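You operate a simulated robot arm through the tools that you are given. There is no shell and no other tool. Be economical: measure what you need, move in short steps, check, and stop when the job is done.

The job below is to be done with a simulated robot arm. You get a single attempt, and the scene is never put back.

Task
Run the purple lamp module in under its guard up to 65 C.
Fine: lock knob on and guard shut before the switch; when the heat display shows 65 C or more press the green key (its lamp must light), then switch off. The lamp is hot: the guard stays shut.

It is judged by the outcome, as a careful person would: the job done as asked, and still so three seconds after it is handed in. It fails if anything else is knocked over, pushed out of place, dropped, spilled or broken.

Robot
A 6-joint arm with a two-finger gripper, fixed in place. Base frame: the origin is at the foot of the arm, x ahead of it, y to its left, z up; the work surface is at about z = 0.8. Units: m, degrees, N and s.
With the tool pointing down near the work surface it reaches from about 0.48 to 0.82 m from the base axis. Its first joint turns from -166.0 to 166.0 degrees. Payload 1.66 kg.
Tool frame: the origin (TCP) lies between the finger pads and is the grasp point; the fingertips stand 0.016 m ahead of it; z points along the fingers, y is the line along which they close. Largest opening 0.111 m; the body of the gripper starts 0.104 m behind the TCP.
Orientation is told as [roll, pitch, yaw] about the base's x, y, z axes, in that order, counted from this pose: with the fingers straight down and closing along the base's y, the tool's x points along the base's -x, its y along +y and its z along -z.

Tools
- The arm moves only by the tool step_arm. Its argument "rows" is a list of rows, each a list of 3 entries, a list of its own where there are three numbers: the shift along the tool's x, y, z in units of 20 mm (1.0 is 20 mm), then the turn, a rotation vector about the tool's x, y, z in units of 6 degrees (1.0 is 6 degrees), then the closure in counts, from 0 (fully open) to 255 (shut). In form: [[[tx, ty, tz], [ax, ay, az], jaw], ...]. A call has 1 to 12 rows; each row shifts and turns the commanded pose from where the row before left it, along the tool's axes as they then stand. A call with a number of a shift or a turn outside -1 to 1 is refused whole. Each row takes 0.2 s and may step no farther than 0.05 m and 8.6 degrees from the row before; otherwise, or with a gripper value out of range, the whole call is refused. A pose out of reach is approached as far as the arm can. The call stops where the force on the tool passes 40 N (or 10 N more than at its start, if that is more) or the arm is blocked; 0.2 s more then pass. Each finger halts on what it meets, pressing with about 29 N; the grip force reading is that of the motor and also rises with nothing between the fingers. The clock runs only during rows and for 0.2 s after the last one: add rows that do not move to give the fingers time. It gives the time, the measured TCP pose, the force on the tool (base axes), the opening and the grip force at its end, in the units of the frame above (readings bear some noise), with the torque about the TCP (base axes, N m) and any sound that the robot's microphone picked up.
- Cameras (640 x 400 px; columns grow to the right, rows downward): "scene" is fixed at [0.4007, 0.6502, 1.368]; the picture's right is [-1.00, 0.07, 0.00], its down [0.03, 0.37, -0.93] and it looks along [-0.07, -0.93, -0.37] (base axes); focal length 350 px, centre (320, 200). "wrist" rides on the gripper at [0.07, 0.014, -0.143] in the tool frame; the picture's right is [-0.19, 0.98, 0.00], its down [-0.87, -0.17, -0.47] and it looks along [-0.46, -0.09, 0.88] (tool axes); focal length 230 px, centre (320, 200). There is no depth. A picture from a camera that has moved, and an enlarged one, comes with that camera's place and axes in the base frame and with its lens.
- snapshot(camera): a new picture of that camera. The clock stands still meanwhile.
- slide_trunk(by): slides the trunk up (or, below 0, down) by that many m; the arm rides with it, the base frame stays. It gives what a move gives, with no picture.
- close_up(camera, box): a new picture of the part [left, top, right, bottom] of that camera's present view, enlarged. The clock stands still meanwhile.
- close_job(): hands the job in; it is judged then, once.

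Go step by step. Nothing tells you positions but the pictures and the camera data: compare them with the known pose of the tool, close in by small moves and look again before you grip or let go. The budget is 120 turns and 76 pictures, counting those below and the enlarged ones. Unless the task says otherwise, let go and move clear before handing in, and close with one line.

The tools are called after "Call:" as a command line: name --argument value ..., lists and objects as JSON in quotes. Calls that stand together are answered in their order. step_arm: Moves the arm, as the interface text tells. Its arguments: {"type":"object","properties":{"rows":{"type":"array","items":{"type":"array"}}},"required":["rows"]} The other tools are called the same way: slide_trunk (by) slides the trunk up or down; snapshot (camera) takes a picture; close_up (camera, box) takes an enlarged picture of a part of a camera's view; close_job () hands the job in.

At the start:

```text
time: 0.0
tool_pos: [0.1766, -0.3756, 1.1021]
tool_rot: [-0.1, -0.1, 0.1]
contact_force: [0.7, -0.1, 1.2]
ft_torque: [-0.02, -0.03, -0.02]
finger_gap: 0.1107
grip_force: 0.0
trunk travel left (down, up): [-0.175, 0.415]
```

scene: 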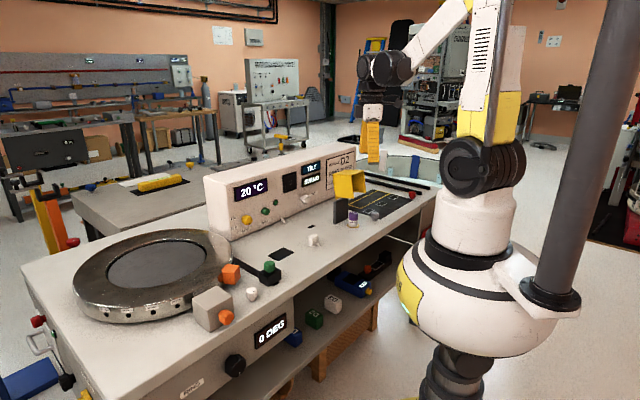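
wrist: 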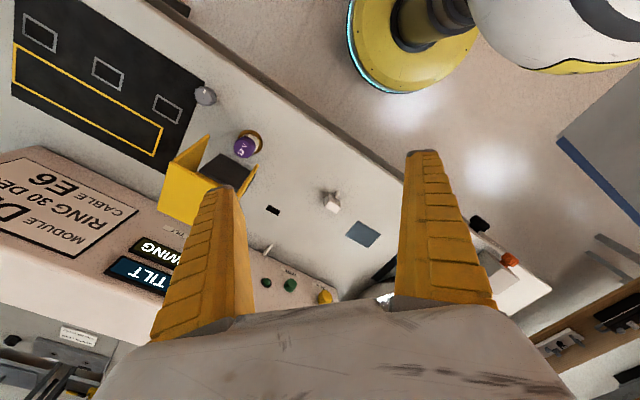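

I see a bench with a heater plate, a control panel, a yellow guard near a purple module, and several knobs. I'll enlarge the main areas before moving.

Call:
close_up --camera "scene" --box '[200, 140, 440, 290]'

Call:
close_up --camera "scene" --box '[310, 150, 430, 225]'

Call:
close_up --camera "wrist" --box '[0, 60, 400, 310]'

Call:
close_up --camera "scene" --box '[180, 220, 420, 370]'

```text
2.67 times, centred on (320, 215) of scene
camera zoom: at [0.4007, 0.6502, 1.368], right [-1.0, 0.07, 0.0], down [0.03, 0.37, -0.93], along [-0.07, -0.93, -0.37], focal length 934 px, centre (320, 160)
```

zoom: 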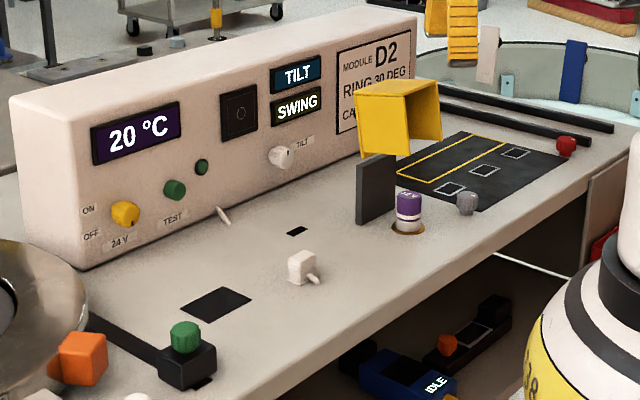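

```text
5.33 times, centred on (370, 188) of scene
camera zoom: at [0.4007, 0.6502, 1.368], right [-1.0, 0.07, 0.0], down [0.03, 0.37, -0.93], along [-0.07, -0.93, -0.37], focal length 1867 px, centre (53, 267)
```

zoom: 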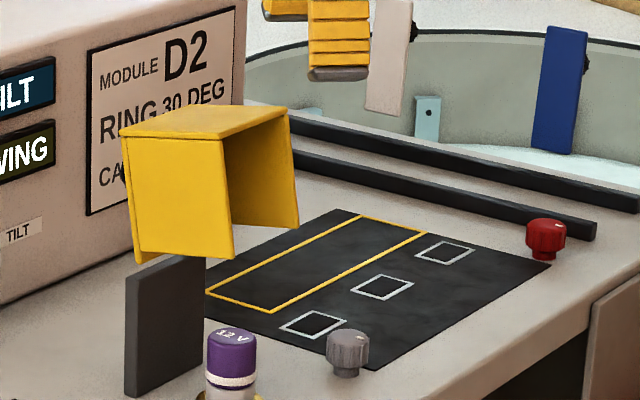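

```text
1.60 times, centred on (200, 185) of wrist
camera zoom: at [0.1075, -0.3633, 1.2455], right [0.19, 0.98, 0.0], down [0.87, -0.17, 0.47], along [0.46, -0.09, -0.88], focal length 368 px, centre (512, 224)
```

zoom: 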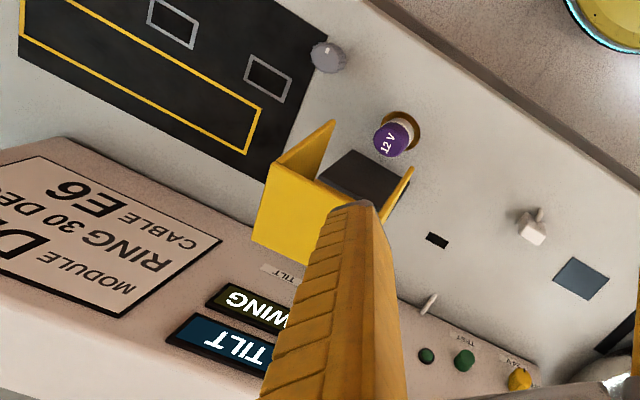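

```text
2.67 times, centred on (300, 295) of scene
camera zoom: at [0.4007, 0.6502, 1.368], right [-1.0, 0.07, 0.0], down [0.03, 0.37, -0.93], along [-0.07, -0.93, -0.37], focal length 934 px, centre (373, -53)
```

zoom: 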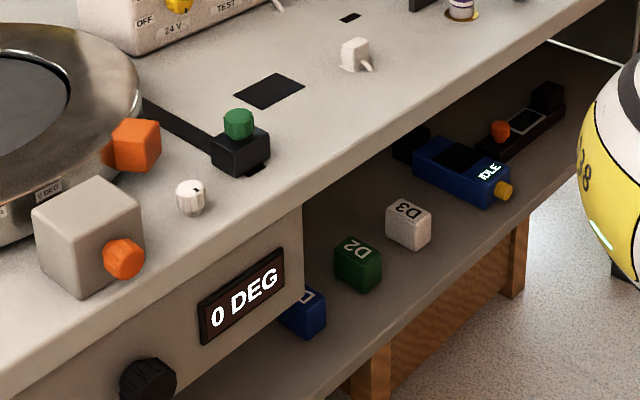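

The purple 12 V module appears to be socketed at about (0.19, -0.52), with a yellow guard beside it. I'll enlarge further to identify the lock knob, hinge and switch.

Call:
close_up --camera "scene" --box '[320, 165, 400, 235]'

Call:
close_up --camera "scene" --box '[220, 175, 330, 255]'

Call:
close_up --camera "wrist" --box '[140, 80, 300, 200]'

```text
5.71 times, centred on (360, 200) of scene
camera zoom: at [0.4007, 0.6502, 1.368], right [-1.0, 0.07, 0.0], down [0.03, 0.37, -0.93], along [-0.07, -0.93, -0.37], focal length 2001 px, centre (91, 200)
```

zoom: 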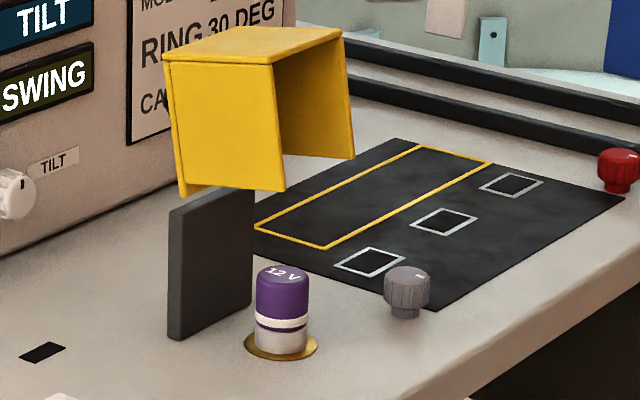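

```text
5.00 times, centred on (275, 215) of scene
camera zoom: at [0.4007, 0.6502, 1.368], right [-1.0, 0.07, 0.0], down [0.03, 0.37, -0.93], along [-0.07, -0.93, -0.37], focal length 1751 px, centre (545, 125)
```

zoom: 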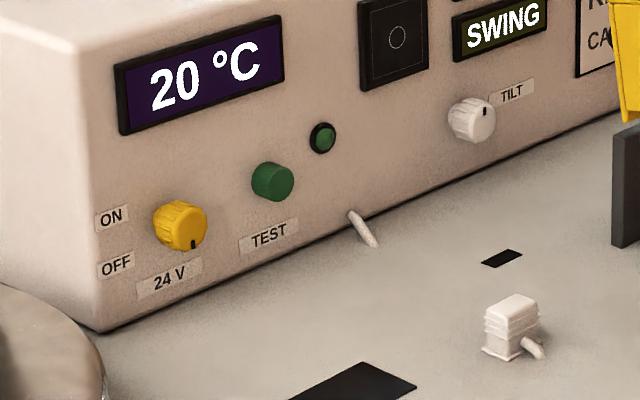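

```text
3.33 times, centred on (220, 140) of wrist
camera zoom: at [0.1075, -0.3633, 1.2455], right [0.19, 0.98, 0.0], down [0.87, -0.17, 0.47], along [0.46, -0.09, -0.88], focal length 767 px, centre (653, 400)
```

zoom: 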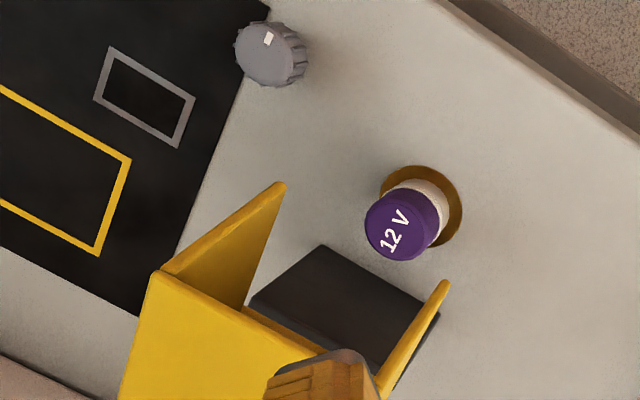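

The yellow hood is hinged on top of the dark plate behind the lamp (bench rotated about 43°) and is now swung up. The grey pointer knob at about (0.098, -0.556) looks like the lock knob. I'll move the wrist camera to view it.

Call:
step_arm --rows '[[[1, -1, 0], [0, 0, 0], 0], [[1, -1, 0], [0, 0, 0], 0], [[1, -1, 0], [0, 0, 0], 0], [[1, -1, 0], [0, 0, 0], 0], [[1, -1, 0], [0, 0, 0], 0], [[1, -1, 0], [0, 0, 0], 0], [[1, -1, 0], [0, 0, 0], 0], [[1, -1, 0], [0, 0, 0], 0], [[0, 0, 1], [0, 0, 0], 0], [[0, 0, 1], [0, 0, 0], 0], [[0, 0, 1], [0, 0, 0], 0], [[0, 0, 1], [0, 0, 0], 0]]'

Call:
snapshot --camera "wrist"

```text
time: 2.6
tool_pos: [0.0172, -0.5369, 1.023]
tool_rot: [0.0, 0.0, -0.1]
contact_force: [-0.3, -1.2, -0.1]
ft_torque: [-0.01, -0.05, 0.02]
finger_gap: 0.1108
grip_force: 0.1
trunk travel left (down, up): [-0.175, 0.415]
```

```text
66 pictures are left
camera wrist: at [-0.0523, -0.5237, 1.1663], right [0.19, 0.98, 0.0], down [0.87, -0.17, 0.47], along [0.46, -0.09, -0.88], focal length 230 px, centre (320, 200)
```

wrist: 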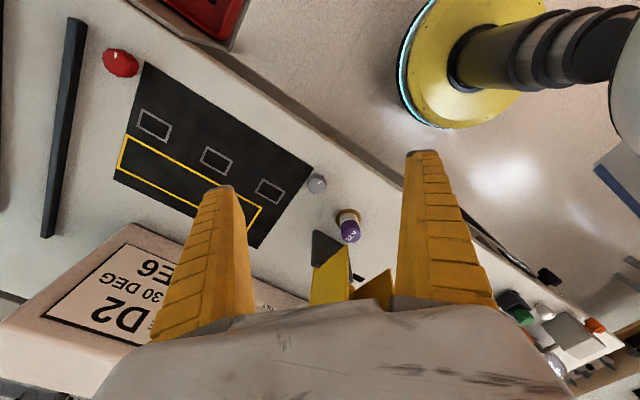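

Call:
close_up --camera "wrist" --box '[260, 150, 400, 310]'

Call:
close_up --camera "wrist" --box '[80, 30, 180, 100]'

Call:
close_up --camera "wrist" --box '[285, 160, 375, 220]'

```text
2.50 times, centred on (330, 230) of wrist
camera zoom: at [-0.0523, -0.5237, 1.1663], right [0.19, 0.98, 0.0], down [0.87, -0.17, 0.47], along [0.46, -0.09, -0.88], focal length 575 px, centre (295, 125)
```

zoom: 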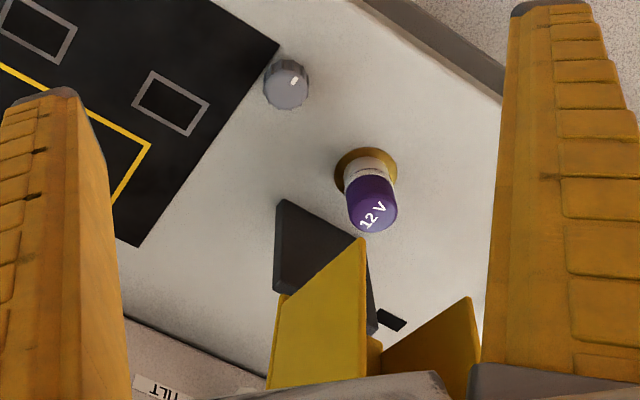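

```text
5.71 times, centred on (130, 65) of wrist
camera zoom: at [-0.0523, -0.5237, 1.1663], right [0.19, 0.98, 0.0], down [0.87, -0.17, 0.47], along [0.46, -0.09, -0.88], focal length 1315 px, centre (1406, 971)
```

zoom: 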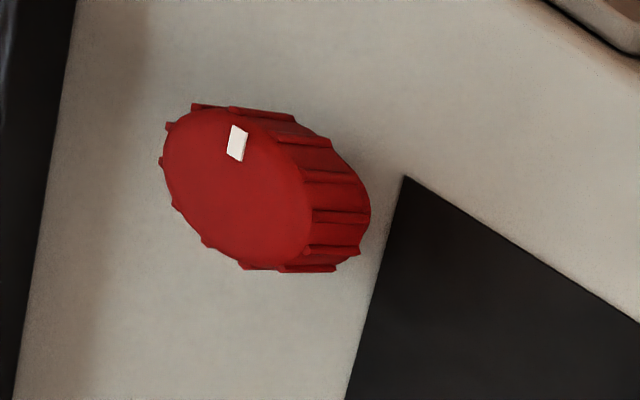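

```text
6.67 times, centred on (330, 190) of wrist
camera zoom: at [-0.0523, -0.5237, 1.1663], right [0.19, 0.98, 0.0], down [0.87, -0.17, 0.47], along [0.46, -0.09, -0.88], focal length 1534 px, centre (253, 267)
```

zoom: 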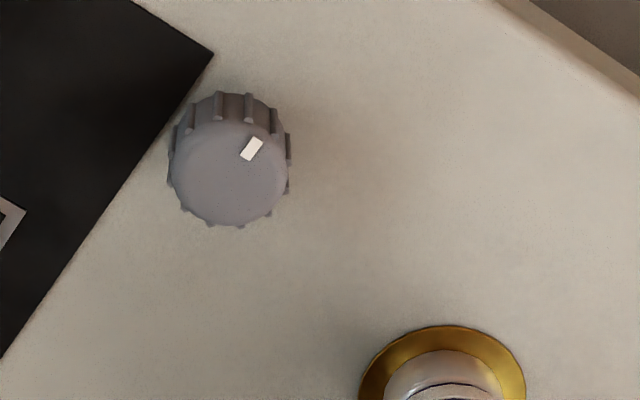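

The grey knob's white pointer faces the bench front (away from the panel). I'll align the gripper with the bench axes above it.

Call:
step_arm --rows '[[[-1, -0.24, 0], [0, 0, -0.9], 0], [[-1, -0.1, 0], [0, 0, 0], 0], [[0, 0, 0], [0, 0, -0.9], 0], [[0, 0, 0], [0, 0, -0.9], 0], [[0, 0, 0], [0, 0, -0.9], 0], [[0, 0, 0], [0, 0, -0.9], 0], [[0, 0, 0], [0, 0, -0.9], 0], [[0, 0, 0], [0, 0, -0.9], 0], [[0, 0, 0], [0, 0, -0.9], 0]]'

Call:
snapshot --camera "wrist"

```text
time: 4.6
tool_pos: [0.0578, -0.54, 1.0211]
tool_rot: [0.0, 0.0, 43.3]
contact_force: [0.4, 0.0, 1.0]
ft_torque: [-0.03, 0.0, 0.01]
finger_gap: 0.1109
grip_force: 0.1
trunk travel left (down, up): [-0.175, 0.415]
```

```text
62 pictures are left
camera wrist: at [-0.0027, -0.5793, 1.1654], right [-0.54, 0.84, 0.0], down [0.74, 0.47, 0.47], along [0.4, 0.25, -0.88], focal length 230 px, centre (320, 200)
```

wrist: 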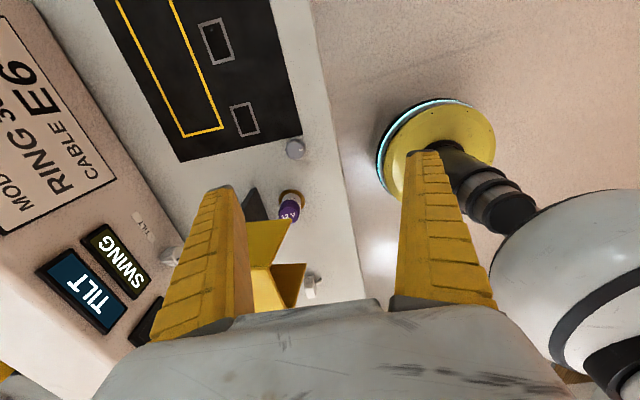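

Knob located at about (0.099, -0.559). I'll move above it and descend partway.

Call:
step_arm --rows '[[[-0.42, -1, 0], [0, 0, 0], 0], [[-0.42, -1, 0], [0, 0, 0], 0], [[0, -0.1, 1], [0, 0, 0], 0], [[0, 0, 1], [0, 0, 0], 0], [[0, 0, 1], [0, 0, 0], 0], [[0, 0, 1], [0, 0, 0], 0], [[0, 0, 1], [0, 0, 0], 60], [[0, 0, 1], [0, 0, 0], 100]]'

Call:
snapshot --camera "wrist"

Call:
close_up --camera "scene" --box '[320, 130, 440, 235]'

```text
time: 6.4
tool_pos: [0.0995, -0.5604, 0.9028]
tool_rot: [-0.1, 0.0, 43.2]
contact_force: [0.1, -0.9, -0.4]
ft_torque: [-0.01, -0.02, -0.01]
finger_gap: 0.0689
grip_force: 0.8
trunk travel left (down, up): [-0.175, 0.415]
```

```text
61 pictures are left
camera wrist: at [0.0392, -0.5987, 1.0456], right [-0.53, 0.85, 0.0], down [0.75, 0.47, 0.47], along [0.4, 0.25, -0.88], focal length 230 px, centre (320, 200)
```

wrist: 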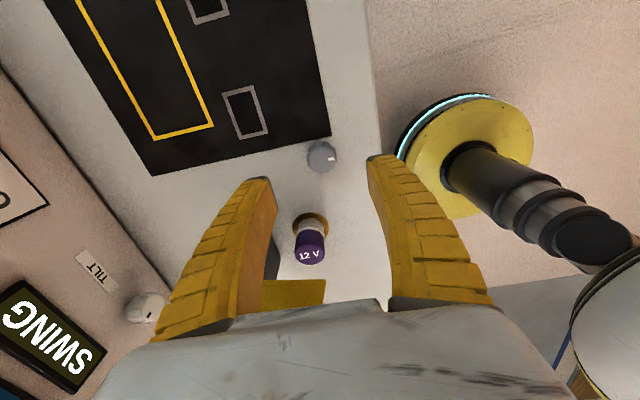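

```text
3.81 times, centred on (380, 182) of scene
camera zoom: at [0.4007, 0.6502, 1.368], right [-1.0, 0.07, 0.0], down [0.03, 0.37, -0.93], along [-0.07, -0.93, -0.37], focal length 1334 px, centre (91, 267)
```

zoom: 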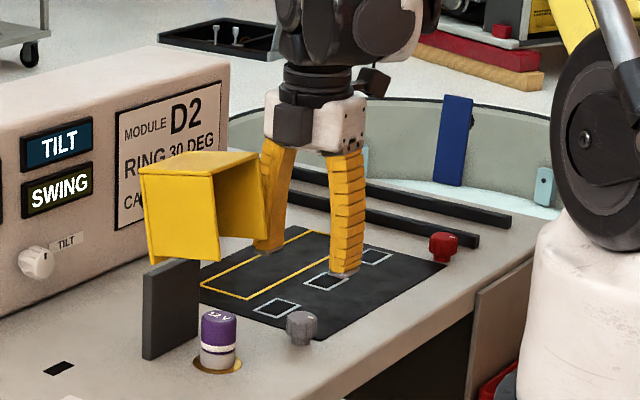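

The gripper is centred over the knob; I'll nudge it and descend around it.

Call:
step_arm --rows '[[[0.15, 0, 1], [0, 0, 0], 100], [[0, 0, 1], [0, 0, 0], 100], [[0, 0, 1], [0, 0, 0], 100], [[0, 0, 0.9], [0, 0, 0], 100]]'

Call:
close_up --camera "scene" --box '[320, 130, 440, 235]'

Call:
snapshot --camera "wrist"

```text
time: 7.4
tool_pos: [0.0956, -0.5631, 0.825]
tool_rot: [0.0, 0.0, 43.2]
contact_force: [0.0, 0.1, 0.2]
ft_torque: [-0.01, 0.0, -0.02]
finger_gap: 0.0695
grip_force: 1.3
trunk travel left (down, up): [-0.175, 0.415]
```

```text
3.81 times, centred on (380, 182) of scene
camera zoom: at [0.4007, 0.6502, 1.368], right [-1.0, 0.07, 0.0], down [0.03, 0.37, -0.93], along [-0.07, -0.93, -0.37], focal length 1334 px, centre (91, 267)
```

zoom: 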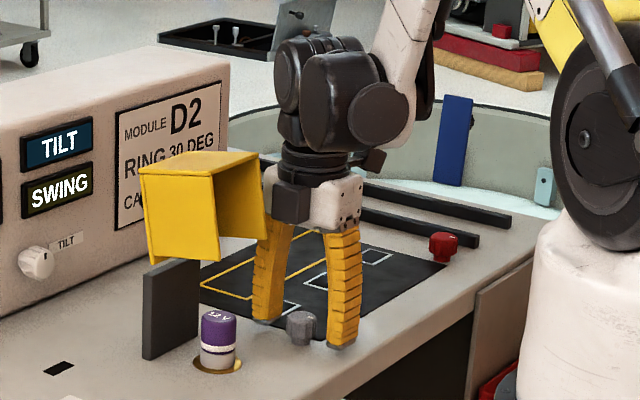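

```text
58 pictures are left
camera wrist: at [0.0361, -0.6009, 0.9683], right [-0.53, 0.85, 0.0], down [0.75, 0.47, 0.47], along [0.4, 0.25, -0.88], focal length 230 px, centre (320, 200)
```

wrist: 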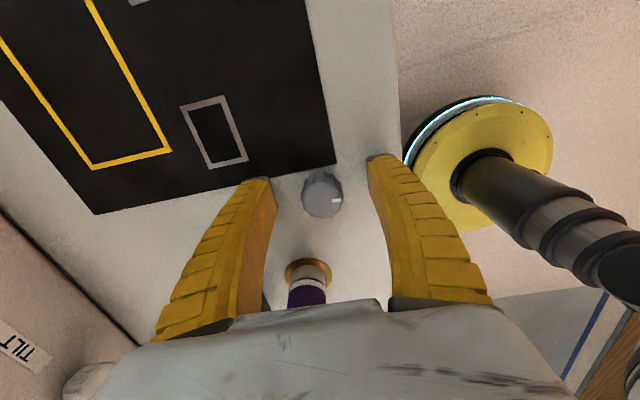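

TCP and knob are aligned. I'll grip and test the turn gently clockwise.

Call:
step_arm --rows '[[[0, 0, 0], [0, 0, 0], 255], [[0, 0, 0], [0, 0, 0], 255], [[0, 0, 0], [0, 0, 0], 255]]'

Call:
step_arm --rows '[[[0, 0, 0], [0, 0, 0.8], 255], [[0, 0, 0], [0, 0, 0.8], 255]]'

```text
time: 8.2
tool_pos: [0.0952, -0.5622, 0.8262]
tool_rot: [0.1, 0.0, 43.1]
contact_force: [-2.1, 5.3, 1.0]
ft_torque: [0.55, -0.44, 0.01]
finger_gap: 0.0267
grip_force: 34.0
trunk travel left (down, up): [-0.175, 0.415]
```

```text
time: 8.8
tool_pos: [0.0959, -0.5615, 0.8254]
tool_rot: [0.0, 0.0, 33.5]
contact_force: [-3.1, 10.2, 10.5]
ft_torque: [0.24, -0.14, 0.04]
finger_gap: 0.0262
grip_force: 34.3
trunk travel left (down, up): [-0.175, 0.415]
```

Call:
step_arm --rows '[[[0, 0, 0], [0, 0, 0.9], 255], [[0, 0, 0], [0, 0, 0.9], 255]]'

Call:
close_up --camera "wrist" --box '[260, 140, 380, 240]'

```text
time: 9.4
tool_pos: [0.0944, -0.5613, 0.8255]
tool_rot: [0.0, 0.0, 22.7]
contact_force: [-8.5, 19.2, 9.0]
ft_torque: [0.3, -0.17, 0.09]
finger_gap: 0.0255
grip_force: 34.4
trunk travel left (down, up): [-0.175, 0.415]
```

```text
4.00 times, centred on (320, 190) of wrist
camera zoom: at [0.0256, -0.5754, 0.9688], right [-0.2, 0.98, 0.0], down [0.86, 0.18, 0.47], along [0.46, 0.1, -0.88], focal length 920 px, centre (320, 240)
```

zoom: 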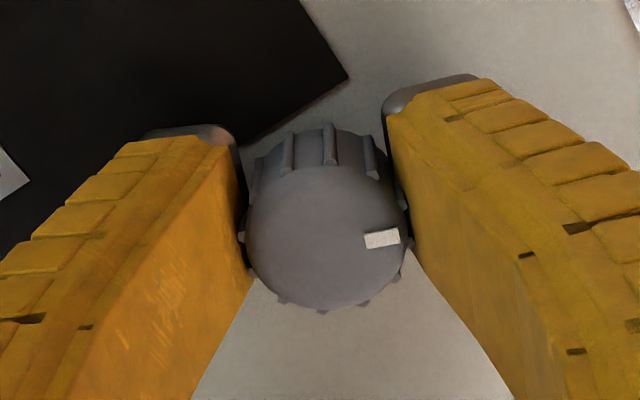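

The knob follows the gripper clockwise with little torque. I'll ease the sideways load and keep turning.

Call:
step_arm --rows '[[[0, 0.08, 0], [0, 0, 0.9], 255], [[0, 0.08, 0], [0, 0, 0.9], 255]]'

Call:
close_up --camera "wrist" --box '[260, 140, 380, 240]'

```text
time: 10.0
tool_pos: [0.0936, -0.56, 0.8246]
tool_rot: [-0.2, 0.0, 12.0]
contact_force: [-6.3, 2.2, 11.5]
ft_torque: [0.12, -0.02, 0.01]
finger_gap: 0.0258
grip_force: 34.1
trunk travel left (down, up): [-0.175, 0.415]
```

```text
4.00 times, centred on (320, 190) of wrist
camera zoom: at [0.0237, -0.5609, 0.9687], right [-0.02, 1.0, 0.0], down [0.88, 0.02, 0.47], along [0.47, 0.01, -0.88], focal length 920 px, centre (320, 240)
```

zoom: 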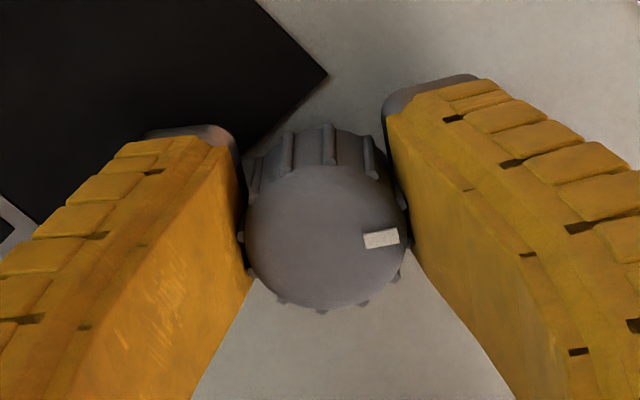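

Call:
step_arm --rows '[[[0.05, 0, 0], [0, 0, 0.9], 255], [[0.05, 0, 0], [0, 0, 0.9], 255]]'

Call:
close_up --camera "scene" --box '[320, 130, 440, 235]'

```text
time: 10.6
tool_pos: [0.0941, -0.5591, 0.8247]
tool_rot: [0.0, -0.1, 1.3]
contact_force: [5.8, 5.1, 13.6]
ft_torque: [0.07, -0.06, 0.06]
finger_gap: 0.0251
grip_force: 34.4
trunk travel left (down, up): [-0.175, 0.415]
```

```text
3.81 times, centred on (380, 182) of scene
camera zoom: at [0.4007, 0.6502, 1.368], right [-1.0, 0.07, 0.0], down [0.03, 0.37, -0.93], along [-0.07, -0.93, -0.37], focal length 1334 px, centre (91, 267)
```

zoom: 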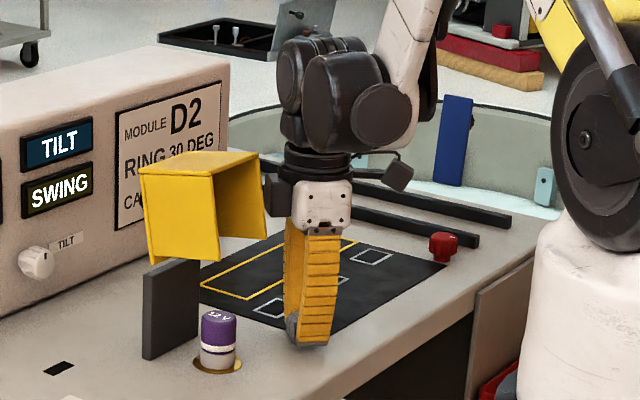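

The knob has turned about 42° so far. I'll release, rotate back and regrip to continue.

Call:
step_arm --rows '[[[0, 0, 0], [0, 0, 0], 130], [[0, 0, 0], [0, 0, 0], 130]]'

Call:
step_arm --rows '[[[0, 0, 0], [0, 0, -1], 130], [[0, 0, 0], [0, 0, -1], 130], [[0, 0, 0], [0, 0, -1], 130], [[0, 0, 0], [0, 0, -1], 130], [[0, 0, 0], [0, 0, -1], 130], [[0, 0, 0], [0, 0, -1], 130], [[0, 0, 0], [0, 0, -1], 130], [[0, 0, 0], [0, 0, -1], 130], [[0, 0, 0], [0, 0, -1], 130], [[0, 0, 0], [0, 0, -1], 130], [[0, 0, 0], [0, 0, 0], 130]]'

Call:
snapshot --camera "wrist"

```text
time: 11.2
tool_pos: [0.0937, -0.5595, 0.8245]
tool_rot: [0.0, -0.1, 1.2]
contact_force: [-1.0, -0.6, 0.2]
ft_torque: [-0.03, 0.01, -0.01]
finger_gap: 0.0563
grip_force: 1.7
trunk travel left (down, up): [-0.175, 0.415]
```

```text
time: 13.6
tool_pos: [0.0936, -0.5601, 0.8242]
tool_rot: [0.0, 0.1, 61.3]
contact_force: [-0.1, -0.2, 0.2]
ft_torque: [-0.02, -0.01, -0.03]
finger_gap: 0.0567
grip_force: 1.9
trunk travel left (down, up): [-0.175, 0.415]
```

```text
54 pictures are left
camera wrist: at [0.0478, -0.6149, 0.9669], right [-0.77, 0.64, 0.0], down [0.56, 0.68, 0.47], along [0.3, 0.36, -0.88], focal length 230 px, centre (320, 200)
```

wrist: 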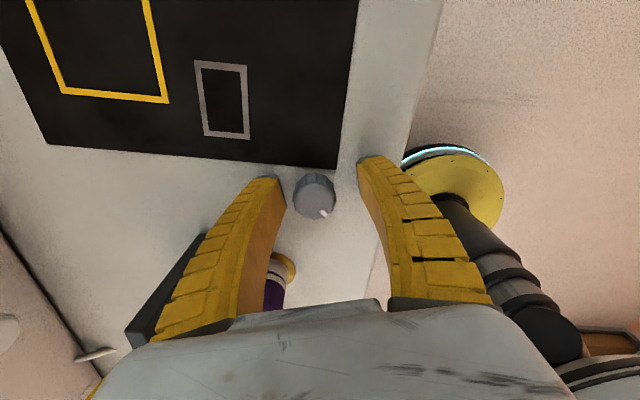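

The pointer has moved with the turn. I'll regrip and continue clockwise, watching for an end stop.

Call:
step_arm --rows '[[[0, -0.15, 0], [0, 0, 0], 255], [[0, 0, 0], [0, 0, 0], 255], [[0, 0, 0], [0, 0, 0], 255]]'

Call:
step_arm --rows '[[[0, 0, 0], [0, 0, 1], 255], [[0, 0, 0], [0, 0, 1], 255], [[0, 0, 0], [0, 0, 1], 255], [[0, 0, 0], [0, 0, 1], 255]]'

Call:
step_arm --rows '[[[0, 0, 0], [0, 0, 1], 255], [[0, 0, 0], [0, 0, 1], 255], [[0, 0, 0], [0, 0, 1], 255]]'

Call:
snapshot --camera "wrist"

```text
time: 14.4
tool_pos: [0.097, -0.5618, 0.8233]
tool_rot: [-0.1, 0.0, 61.2]
contact_force: [17.6, -10.1, 3.1]
ft_torque: [0.36, -0.28, -0.06]
finger_gap: 0.0256
grip_force: 34.1
trunk travel left (down, up): [-0.175, 0.415]
```

```text
time: 15.4
tool_pos: [0.0963, -0.56, 0.8241]
tool_rot: [0.0, 0.0, 37.1]
contact_force: [12.2, 0.5, -1.9]
ft_torque: [0.37, -0.46, -0.03]
finger_gap: 0.0243
grip_force: 34.2
trunk travel left (down, up): [-0.175, 0.415]
```

```text
time: 16.2
tool_pos: [0.0946, -0.5598, 0.8248]
tool_rot: [0.0, 0.0, 19.2]
contact_force: [6.9, 14.9, -1.8]
ft_torque: [0.36, -0.42, 0.0]
finger_gap: 0.0233
grip_force: 33.9
trunk travel left (down, up): [-0.175, 0.415]
```

```text
53 pictures are left
camera wrist: at [0.0258, -0.5704, 0.9678], right [-0.14, 0.99, 0.0], down [0.87, 0.12, 0.47], along [0.47, 0.07, -0.88], focal length 230 px, centre (320, 200)
```

wrist: 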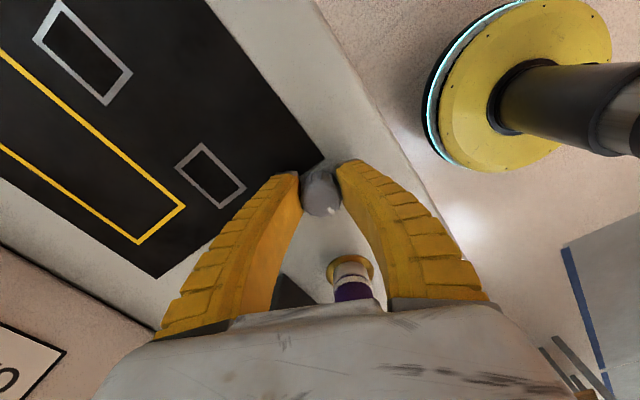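

Call:
step_arm --rows '[[[0, 0.05, 0], [0, 0, 1], 255], [[0, 0, 0], [0, 0, 1], 255]]'

Call:
close_up --camera "wrist" --box '[260, 140, 380, 240]'

```text
time: 16.8
tool_pos: [0.0952, -0.5593, 0.824]
tool_rot: [0.0, 0.1, 7.1]
contact_force: [11.3, 18.1, -5.1]
ft_torque: [0.37, -0.28, 0.96]
finger_gap: 0.0219
grip_force: 34.4
trunk travel left (down, up): [-0.175, 0.415]
```

```text
4.00 times, centred on (320, 190) of wrist
camera zoom: at [0.0257, -0.5549, 0.9682], right [0.07, 1.0, 0.0], down [0.88, -0.06, 0.47], along [0.47, -0.03, -0.88], focal length 920 px, centre (320, 240)
```

zoom: 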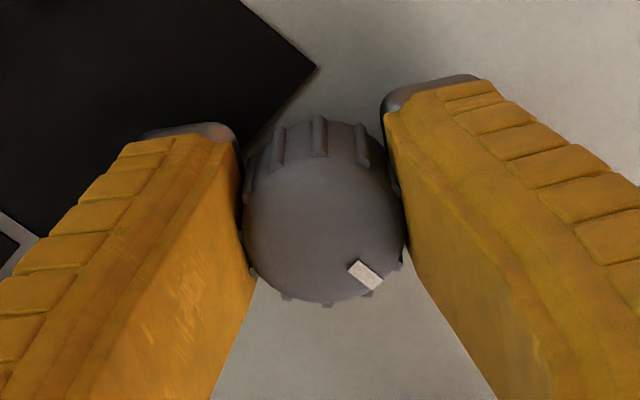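

The torque jumped to about 1 N·m at 90°, an end stop: the lock knob is on, pointing at the lamp. I'll release and rise.

Call:
step_arm --rows '[[[0, 0, 0], [0, 0, -0.3], 100], [[0, 0, 0], [0, 0, 0], 100], [[0, 0, -1], [0, 0, 0], 100], [[0, 0, -1], [0, 0, 0], 100], [[0, 0, -1], [0, 0, 0], 100], [[0, 0, -1], [0, 0, 0], 100], [[0, 0, -1], [0, 0, 0], 100], [[0, 0, -1], [0, 0, 0], 100], [[0, 0, -1], [0, 0, 0], 100], [[0, 0, -1], [0, 0, 0], 100], [[0, 0, -1], [0, 0, 0], 100], [[0, 0, -1], [0, 0, 0], 100]]'

Call:
snapshot --camera "wrist"

```text
time: 19.4
tool_pos: [0.0948, -0.5612, 1.024]
tool_rot: [0.1, 0.0, 9.0]
contact_force: [0.4, -0.1, -0.1]
ft_torque: [0.0, 0.01, 0.0]
finger_gap: 0.0691
grip_force: 1.1
trunk travel left (down, up): [-0.175, 0.415]
```

```text
51 pictures are left
camera wrist: at [0.0239, -0.5588, 1.1687], right [0.03, 1.0, 0.0], down [0.88, -0.03, 0.47], along [0.47, -0.02, -0.88], focal length 230 px, centre (320, 200)
```

wrist: 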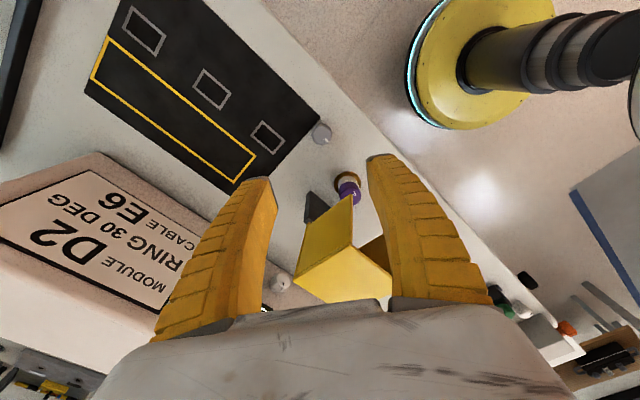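

Lock knob done. Now the guard: I'll align the tool so its fingers spread along the hinge and go over behind the hood's back wall.

Call:
step_arm --rows '[[[0, 0, -1], [0, 0, 0.93], 190], [[0, 0, -1], [0, 0, 0.93], 190], [[0, 0, -1], [0, 0, 0.93], 190], [[0, 0, 0], [0, 0, 0.93], 190], [[0, 0, 0], [0, 0, 0.93], 190], [[0, 0, 0], [0, 0, 0.93], 190], [[0, 0, 0], [0, 0, 0.93], 190], [[0, 0, 0], [0, 0, 0.93], 190], [[0, 0, 0], [0, 0, 0.93], 190], [[0, 0, 0], [0, 0, 0.93], 190]]'

Call:
step_arm --rows '[[[-1, 0.7, 0], [0, 0, 0], 190], [[-1, 0.7, 0], [0, 0, 0], 190], [[-1, 0.7, 0], [0, 0, 0], 190], [[-1, 0.7, 0], [0, 0, 0], 190], [[-1, 0.7, 0], [0, 0, 0], 190], [[-1, 0.7, 0], [0, 0, 0], 190], [[-1, 0.7, 0], [0, 0, 0], 190], [[-0.2, 0, 0], [0, 0, 0], 190]]'

Call:
snapshot --camera "wrist"

Call:
close_up --camera "scene" --box '[220, 100, 420, 235]'

```text
time: 21.6
tool_pos: [0.094, -0.5599, 1.0842]
tool_rot: [0.0, 0.0, -47.0]
contact_force: [-0.2, -0.3, 1.2]
ft_torque: [-0.01, 0.01, 0.03]
finger_gap: 0.0312
grip_force: 2.4
trunk travel left (down, up): [-0.175, 0.415]
```

```text
time: 23.4
tool_pos: [0.2633, -0.5986, 1.0856]
tool_rot: [0.0, 0.0, -46.8]
contact_force: [-0.1, 0.2, -0.4]
ft_torque: [-0.03, 0.0, 0.0]
finger_gap: 0.0312
grip_force: 2.3
trunk travel left (down, up): [-0.175, 0.415]
```

```text
50 pictures are left
camera wrist: at [0.2265, -0.5389, 1.2284], right [0.85, 0.53, 0.0], down [0.47, -0.75, 0.47], along [0.25, -0.4, -0.88], focal length 230 px, centre (320, 200)
```

wrist: 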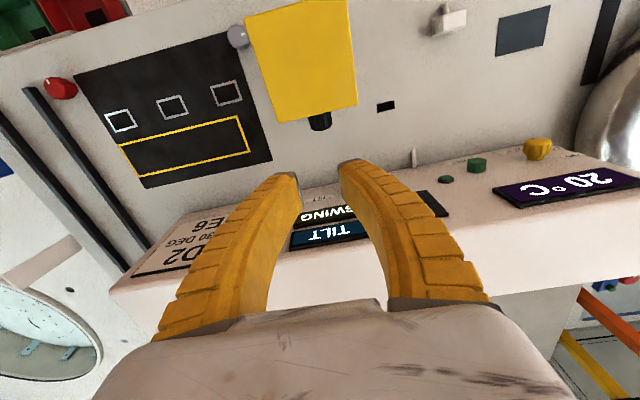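

```text
2.96 times, centred on (320, 168) of scene
camera zoom: at [0.4007, 0.6502, 1.368], right [-1.0, 0.07, 0.0], down [0.03, 0.37, -0.93], along [-0.07, -0.93, -0.37], focal length 1037 px, centre (320, 296)
```

zoom: 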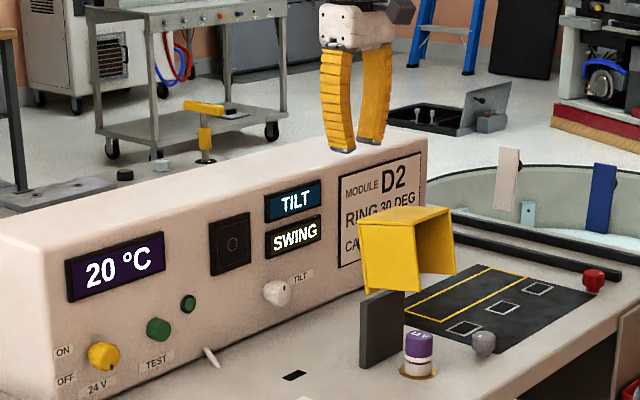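

There seems to be a small dark handle on the hood's back; I'll zoom in.

Call:
close_up --camera "wrist" --box '[230, 0, 390, 150]'

```text
2.67 times, centred on (310, 75) of wrist
camera zoom: at [0.2265, -0.5389, 1.2284], right [0.85, 0.53, 0.0], down [0.47, -0.75, 0.47], along [0.25, -0.4, -0.88], focal length 614 px, centre (347, 533)
```

zoom: 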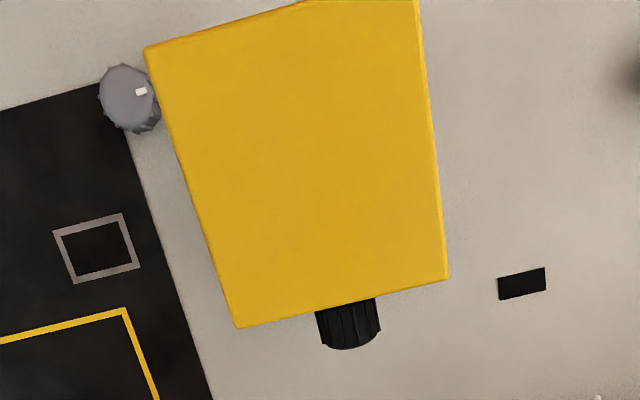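

A ribbed handle is on the hood's back, mid-height. I'll push with fingers spread either side of it, near the hood's top edge.

Call:
step_arm --rows '[[[0, 0, 1], [0, 0, 0], 168], [[0, 0, 1], [0, 0, 0], 168], [[0, 0, 1], [0, 0, 0], 168], [[0, 0, 1], [0, 0, 0], 168], [[0, 0, 1], [0, 0, 0], 168], [[0, 0, 0.2], [0, 0, 0], 168], [[0.5, 0, 0], [0, 0, 0], 168], [[0.5, 0, 0], [0, 0, 0], 168]]'

Call:
step_arm --rows '[[[0.5, 0, 0], [0, 0, 0], 168], [[0.5, 0, 0], [0, 0, 0], 168], [[0.5, 0, 0], [0, 0, 0], 168]]'

Call:
close_up --camera "scene" --box '[300, 120, 420, 235]'

```text
time: 25.2
tool_pos: [0.2513, -0.5846, 0.9808]
tool_rot: [0.0, 0.0, -46.8]
contact_force: [-0.2, 0.8, 0.6]
ft_torque: [-0.01, -0.04, 0.0]
finger_gap: 0.0405
grip_force: 1.3
trunk travel left (down, up): [-0.175, 0.415]
```

```text
time: 26.0
tool_pos: [0.2304, -0.5614, 0.9792]
tool_rot: [0.0, 0.0, -46.8]
contact_force: [0.6, 0.3, 0.7]
ft_torque: [0.02, 0.01, -0.02]
finger_gap: 0.0402
grip_force: 2.2
trunk travel left (down, up): [-0.175, 0.415]
```

```text
3.48 times, centred on (360, 178) of scene
camera zoom: at [0.4007, 0.6502, 1.368], right [-1.0, 0.07, 0.0], down [0.03, 0.37, -0.93], along [-0.07, -0.93, -0.37], focal length 1218 px, centre (181, 278)
```

zoom: 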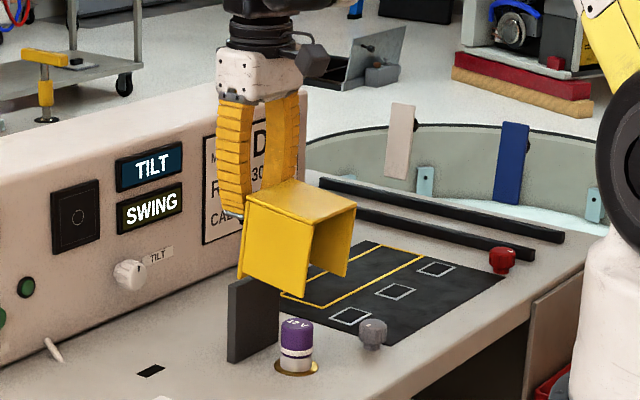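

The hood is swinging forward. I'll follow the arc over and down.

Call:
step_arm --rows '[[[0.7, 0, 0.18], [0, 0, 0], 168], [[0.7, 0, 0.18], [0, 0, 0], 168], [[0.73, 0, 0.73], [0, 0, 0], 168], [[0.73, 0, 0.73], [0, 0, 0], 168]]'

Call:
close_up --camera "scene" --box '[300, 120, 420, 235]'

```text
time: 27.0
tool_pos: [0.1904, -0.5198, 0.9427]
tool_rot: [0.0, 0.0, -46.8]
contact_force: [-0.2, -0.1, -0.3]
ft_torque: [-0.03, -0.01, -0.02]
finger_gap: 0.0405
grip_force: 1.9
trunk travel left (down, up): [-0.175, 0.415]
```

```text
3.48 times, centred on (360, 178) of scene
camera zoom: at [0.4007, 0.6502, 1.368], right [-1.0, 0.07, 0.0], down [0.03, 0.37, -0.93], along [-0.07, -0.93, -0.37], focal length 1218 px, centre (181, 278)
```

zoom: 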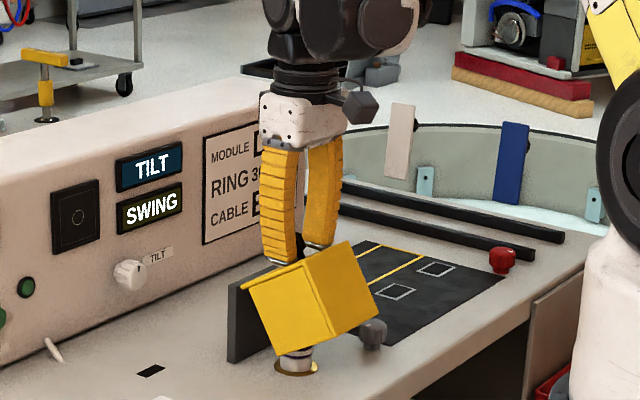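

Call:
step_arm --rows '[[[0.3, 0, 0.6], [0, 0, 0], 168], [[0.3, 0, 0.6], [0, 0, 0], 168], [[0, 0, 0.4], [0, 0, 0], 168], [[0, 0, 0.4], [0, 0, 0], 168]]'

Call:
close_up --camera "scene" --box '[300, 120, 420, 235]'

```text
time: 28.0
tool_pos: [0.1837, -0.5117, 0.9034]
tool_rot: [0.0, 0.0, -46.8]
contact_force: [-0.4, -0.9, 6.1]
ft_torque: [0.02, -0.01, -0.02]
finger_gap: 0.04
grip_force: 0.5
trunk travel left (down, up): [-0.175, 0.415]
```

```text
3.48 times, centred on (360, 178) of scene
camera zoom: at [0.4007, 0.6502, 1.368], right [-1.0, 0.07, 0.0], down [0.03, 0.37, -0.93], along [-0.07, -0.93, -0.37], focal length 1218 px, centre (181, 278)
```

zoom: 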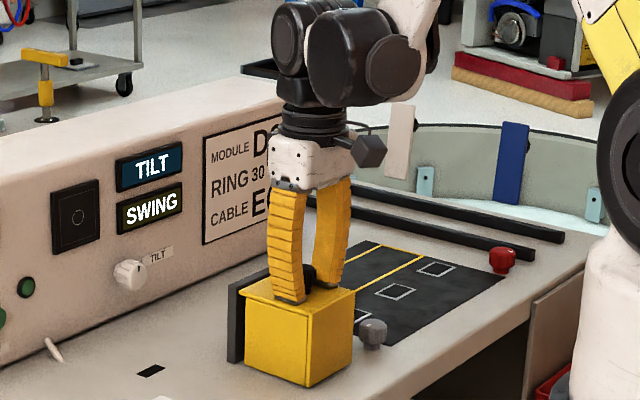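

The guard is down over the lamp. I'll press lightly to seat it, then lift off and check.

Call:
step_arm --rows '[[[0, 0, 0.15], [0, 0, 0], 168], [[0, 0, 0.15], [0, 0, 0], 168], [[0, 0, 0], [0, 0, 0], 168]]'

Call:
step_arm --rows '[[[0, 0, -0.5], [0, 0, 0], 168], [[0, 0, -1], [0, 0, 0], 168], [[0, 0, -1], [0, 0, 0], 168], [[0, 0, -1], [0, 0, 0], 168], [[0, 0, -1], [0, 0, 0], 168], [[0, 0, -1], [0, 0, 0], 168], [[0, 0, -1], [0, 0, 0], 168], [[0, 0, -1], [0, 0, 0], 168], [[0, 0, -1], [0, 0, 0], 168]]'

Call:
snapshot --camera "wrist"

Call:
close_up --camera "scene" --box '[200, 140, 400, 265]'

```text
time: 28.8
tool_pos: [0.1832, -0.5107, 0.8984]
tool_rot: [0.0, 0.0, -46.8]
contact_force: [3.0, 0.0, 26.1]
ft_torque: [-0.08, -0.03, 0.05]
finger_gap: 0.0386
grip_force: 0.0
trunk travel left (down, up): [-0.175, 0.415]
```

```text
time: 30.8
tool_pos: [0.1822, -0.5112, 1.0685]
tool_rot: [0.1, 0.0, -46.8]
contact_force: [0.1, -0.3, -0.6]
ft_torque: [-0.01, 0.0, -0.04]
finger_gap: 0.0402
grip_force: 1.6
trunk travel left (down, up): [-0.175, 0.415]
```

```text
44 pictures are left
camera wrist: at [0.145, -0.4508, 1.212], right [0.85, 0.53, 0.0], down [0.47, -0.75, 0.47], along [0.25, -0.4, -0.88], focal length 230 px, centre (320, 200)
```

wrist: 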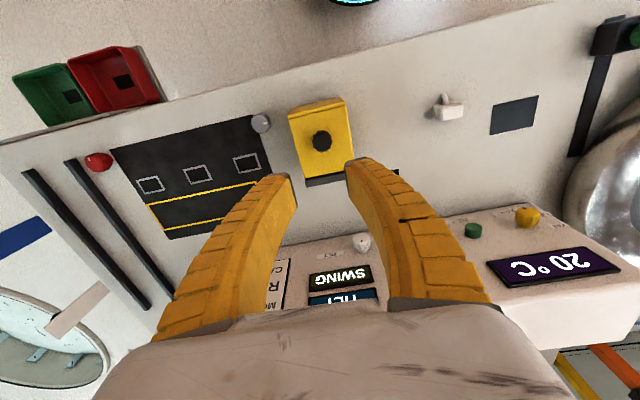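

```text
3.20 times, centred on (300, 202) of scene
camera zoom: at [0.4007, 0.6502, 1.368], right [-1.0, 0.07, 0.0], down [0.03, 0.37, -0.93], along [-0.07, -0.93, -0.37], focal length 1120 px, centre (384, 192)
```

zoom: 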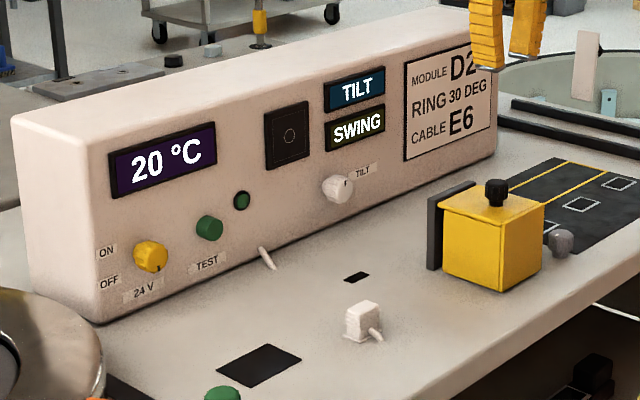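

The guard is shut and the lock knob is on. Next I'll look closely at the panel's switch and key.

Call:
close_up --camera "scene" --box '[225, 190, 289, 240]'

Call:
close_up --camera "wrist" --box '[420, 170, 600, 290]'

```text
8.00 times, centred on (257, 215) of scene
camera zoom: at [0.4007, 0.6502, 1.368], right [-1.0, 0.07, 0.0], down [0.03, 0.37, -0.93], along [-0.07, -0.93, -0.37], focal length 2801 px, centre (824, 80)
```

zoom: 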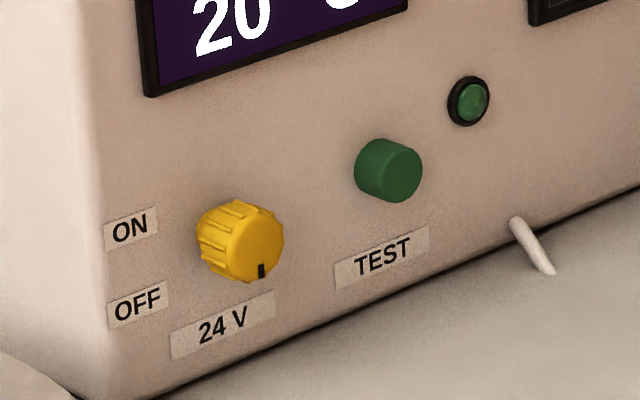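

```text
3.33 times, centred on (510, 230) of wrist
camera zoom: at [0.145, -0.4508, 1.212], right [0.85, 0.53, 0.0], down [0.47, -0.75, 0.47], along [0.25, -0.4, -0.88], focal length 767 px, centre (-313, 100)
```

zoom: 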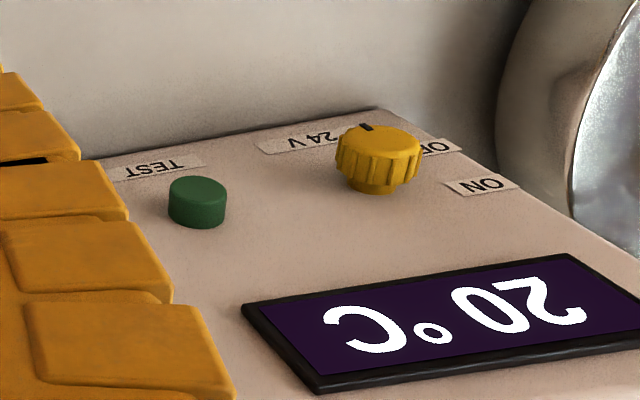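

Switch pointer is straight down (OFF); knob at about (0.567, -0.440, 0.869), TEST key about (0.503, -0.501, 0.872). I'll travel to a staging area in front of the switch.

Call:
step_arm --rows '[[[-0.23, 1, 0], [0, 0, 0], 168], [[-0.23, 1, 0], [0, 0, 0], 168], [[-0.23, 1, 0], [0, 0, 0], 168], [[-0.23, 1, 0], [0, 0, 0], 168], [[-0.23, 1, 0], [0, 0, 0], 168], [[-0.23, 1, 0], [0, 0, 0], 168], [[-0.23, 1, 0], [0, 0, 0], 168], [[-0.23, 1, 0], [0, 0, 0], 168], [[-0.23, 1, 0], [0, 0, 0], 168], [[-0.23, 1, 0], [0, 0, 0], 168], [[-0.23, 1, 0], [0, 0, 0], 168], [[-0.23, 1, 0], [0, 0, 0], 168]]'

Call:
step_arm --rows '[[[-0.23, 1, 0], [0, 0, 0], 130], [[-0.23, 1, 0], [0, 0, 0], 130], [[-0.23, 1, 0], [0, 0, 0], 130], [[-0.23, 1, 0], [0, 0, 0], 130]]'

Call:
step_arm --rows '[[[0, 0, 0], [0, 0, 1], 130], [[0, 0, 0], [0, 0, 1], 130], [[0, 0, 0], [0, 0, 1], 130], [[0, 0, 0], [0, 0, 1], 130], [[0, 0, 0], [0, 0, 1], 130], [[0, 0, 0], [0, 0, 1], 130], [[0, 0, 0], [0, 0, 1], 130], [[0, 0, 0], [0, 0, 1], 130]]'

Call:
step_arm --rows '[[[0, 0, 0], [0, 0, 1], 130], [[0, 0, 0], [0, 0, 1], 130], [[0, 0, 0], [0, 0, 1], 130], [[0, 0, 0], [0, 0, 1], 130], [[0, 0, 0], [0, 0, 1], 130], [[0, 0, 0], [0, 0, 1], 130], [[0, 0, 0], [0, 0, 1], 130]]'

Call:
snapshot --camera "scene"

```text
time: 33.4
tool_pos: [0.3956, -0.3867, 1.0668]
tool_rot: [-0.1, 0.0, -46.8]
contact_force: [-0.6, 0.0, -0.1]
ft_torque: [-0.01, 0.01, 0.01]
finger_gap: 0.0406
grip_force: 1.8
trunk travel left (down, up): [-0.175, 0.415]
```

```text
time: 34.4
tool_pos: [0.4669, -0.3455, 1.0684]
tool_rot: [0.0, -0.1, -46.8]
contact_force: [0.4, -0.8, -0.2]
ft_torque: [-0.03, -0.01, -0.03]
finger_gap: 0.0564
grip_force: 1.4
trunk travel left (down, up): [-0.175, 0.415]
```

```text
time: 36.2
tool_pos: [0.4677, -0.3456, 1.0661]
tool_rot: [-0.1, 0.0, -95.0]
contact_force: [-0.5, 0.1, 0.0]
ft_torque: [-0.02, -0.03, -0.02]
finger_gap: 0.0568
grip_force: 1.3
trunk travel left (down, up): [-0.175, 0.415]
```

```text
time: 37.8
tool_pos: [0.4667, -0.3464, 1.0685]
tool_rot: [0.0, 0.1, -136.9]
contact_force: [-1.1, 1.0, -0.4]
ft_torque: [0.01, 0.03, -0.01]
finger_gap: 0.0565
grip_force: 1.1
trunk travel left (down, up): [-0.175, 0.415]
```

```text
40 pictures are left
```

scene: 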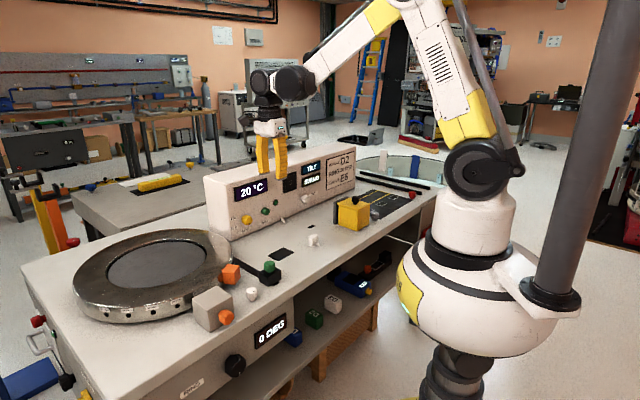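

Now tilting the tool 70° so the fingers point at the panel, slightly downward.

Call:
step_arm --rows '[[[0, 0, 0], [-0.97, 0, 0], 130], [[0, 0, 0], [-0.97, 0, 0], 130], [[0, 0, 0], [-0.97, 0, 0], 130], [[0, 0, 0], [-0.97, 0, 0], 130], [[0, 0, 0], [-0.97, 0, 0], 130], [[0, 0, 0], [-0.97, 0, 0], 130], [[0, 0, 0], [-0.97, 0, 0], 130], [[0, 0, 0], [-0.97, 0, 0], 130], [[0, 0, 0], [-0.97, 0, 0], 130], [[0, 0, 0], [-0.97, 0, 0], 130], [[0, 0, 0], [-0.97, 0, 0], 130], [[0, 0, 0], [-0.97, 0, 0], 130]]'

Call:
snapshot --camera "wrist"

Call:
snapshot --camera "scene"

```text
time: 40.4
tool_pos: [0.4761, -0.3525, 1.0942]
tool_rot: [69.8, 0.0, -136.8]
contact_force: [-0.1, -0.1, -0.1]
ft_torque: [0.02, 0.03, 0.01]
finger_gap: 0.0565
grip_force: 1.5
out of reach, approached as far as the arm can: row 12
trunk travel left (down, up): [-0.175, 0.415]
```

```text
39 pictures are left
camera wrist: at [0.4394, -0.2107, 1.1558], right [0.09, -0.38, 0.92], down [-0.97, -0.23, 0.01], along [0.21, -0.9, -0.39], focal length 230 px, centre (320, 200)
```

wrist: 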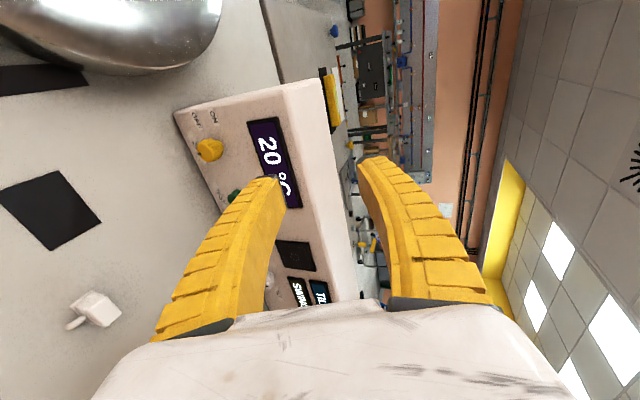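

```text
38 pictures are left
```

scene: 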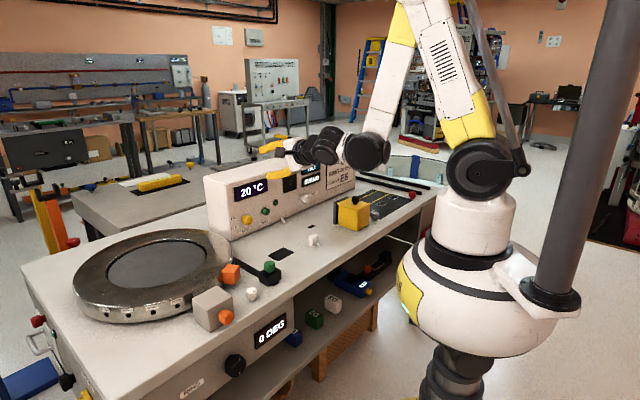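

The arm is near its folded limit here; moving outward and down towards the knob should relieve it.

Call:
step_arm --rows '[[[0, -1, 0.97], [0, 0, 0], 130], [[0, -1, 0.97], [0, 0, 0], 130], [[0, -1, 0.97], [0, 0, 0], 130], [[0, -1, 0.97], [0, 0, 0], 130]]'

Call:
snapshot --camera "wrist"

```text
time: 41.4
tool_pos: [0.538, -0.4052, 1.0425]
tool_rot: [69.7, 0.0, -136.9]
contact_force: [-0.6, -0.5, 0.1]
ft_torque: [0.02, 0.01, 0.02]
finger_gap: 0.0561
grip_force: 1.4
out of reach, approached as far as the arm can: row 1, 2, 3, 4
trunk travel left (down, up): [-0.175, 0.415]
```

```text
37 pictures are left
camera wrist: at [0.5005, -0.2639, 1.1048], right [0.1, -0.38, 0.92], down [-0.97, -0.23, 0.01], along [0.21, -0.9, -0.39], focal length 230 px, centre (320, 200)
```

wrist: 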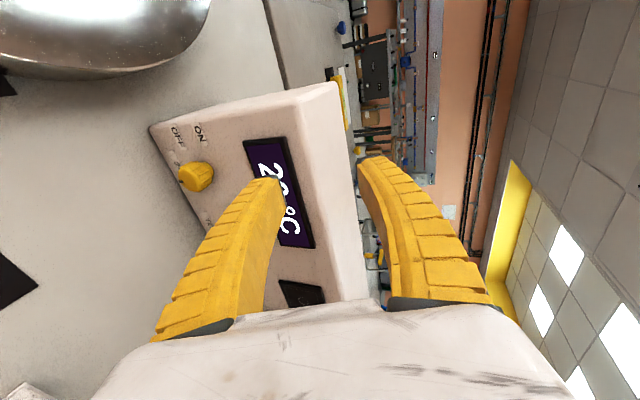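

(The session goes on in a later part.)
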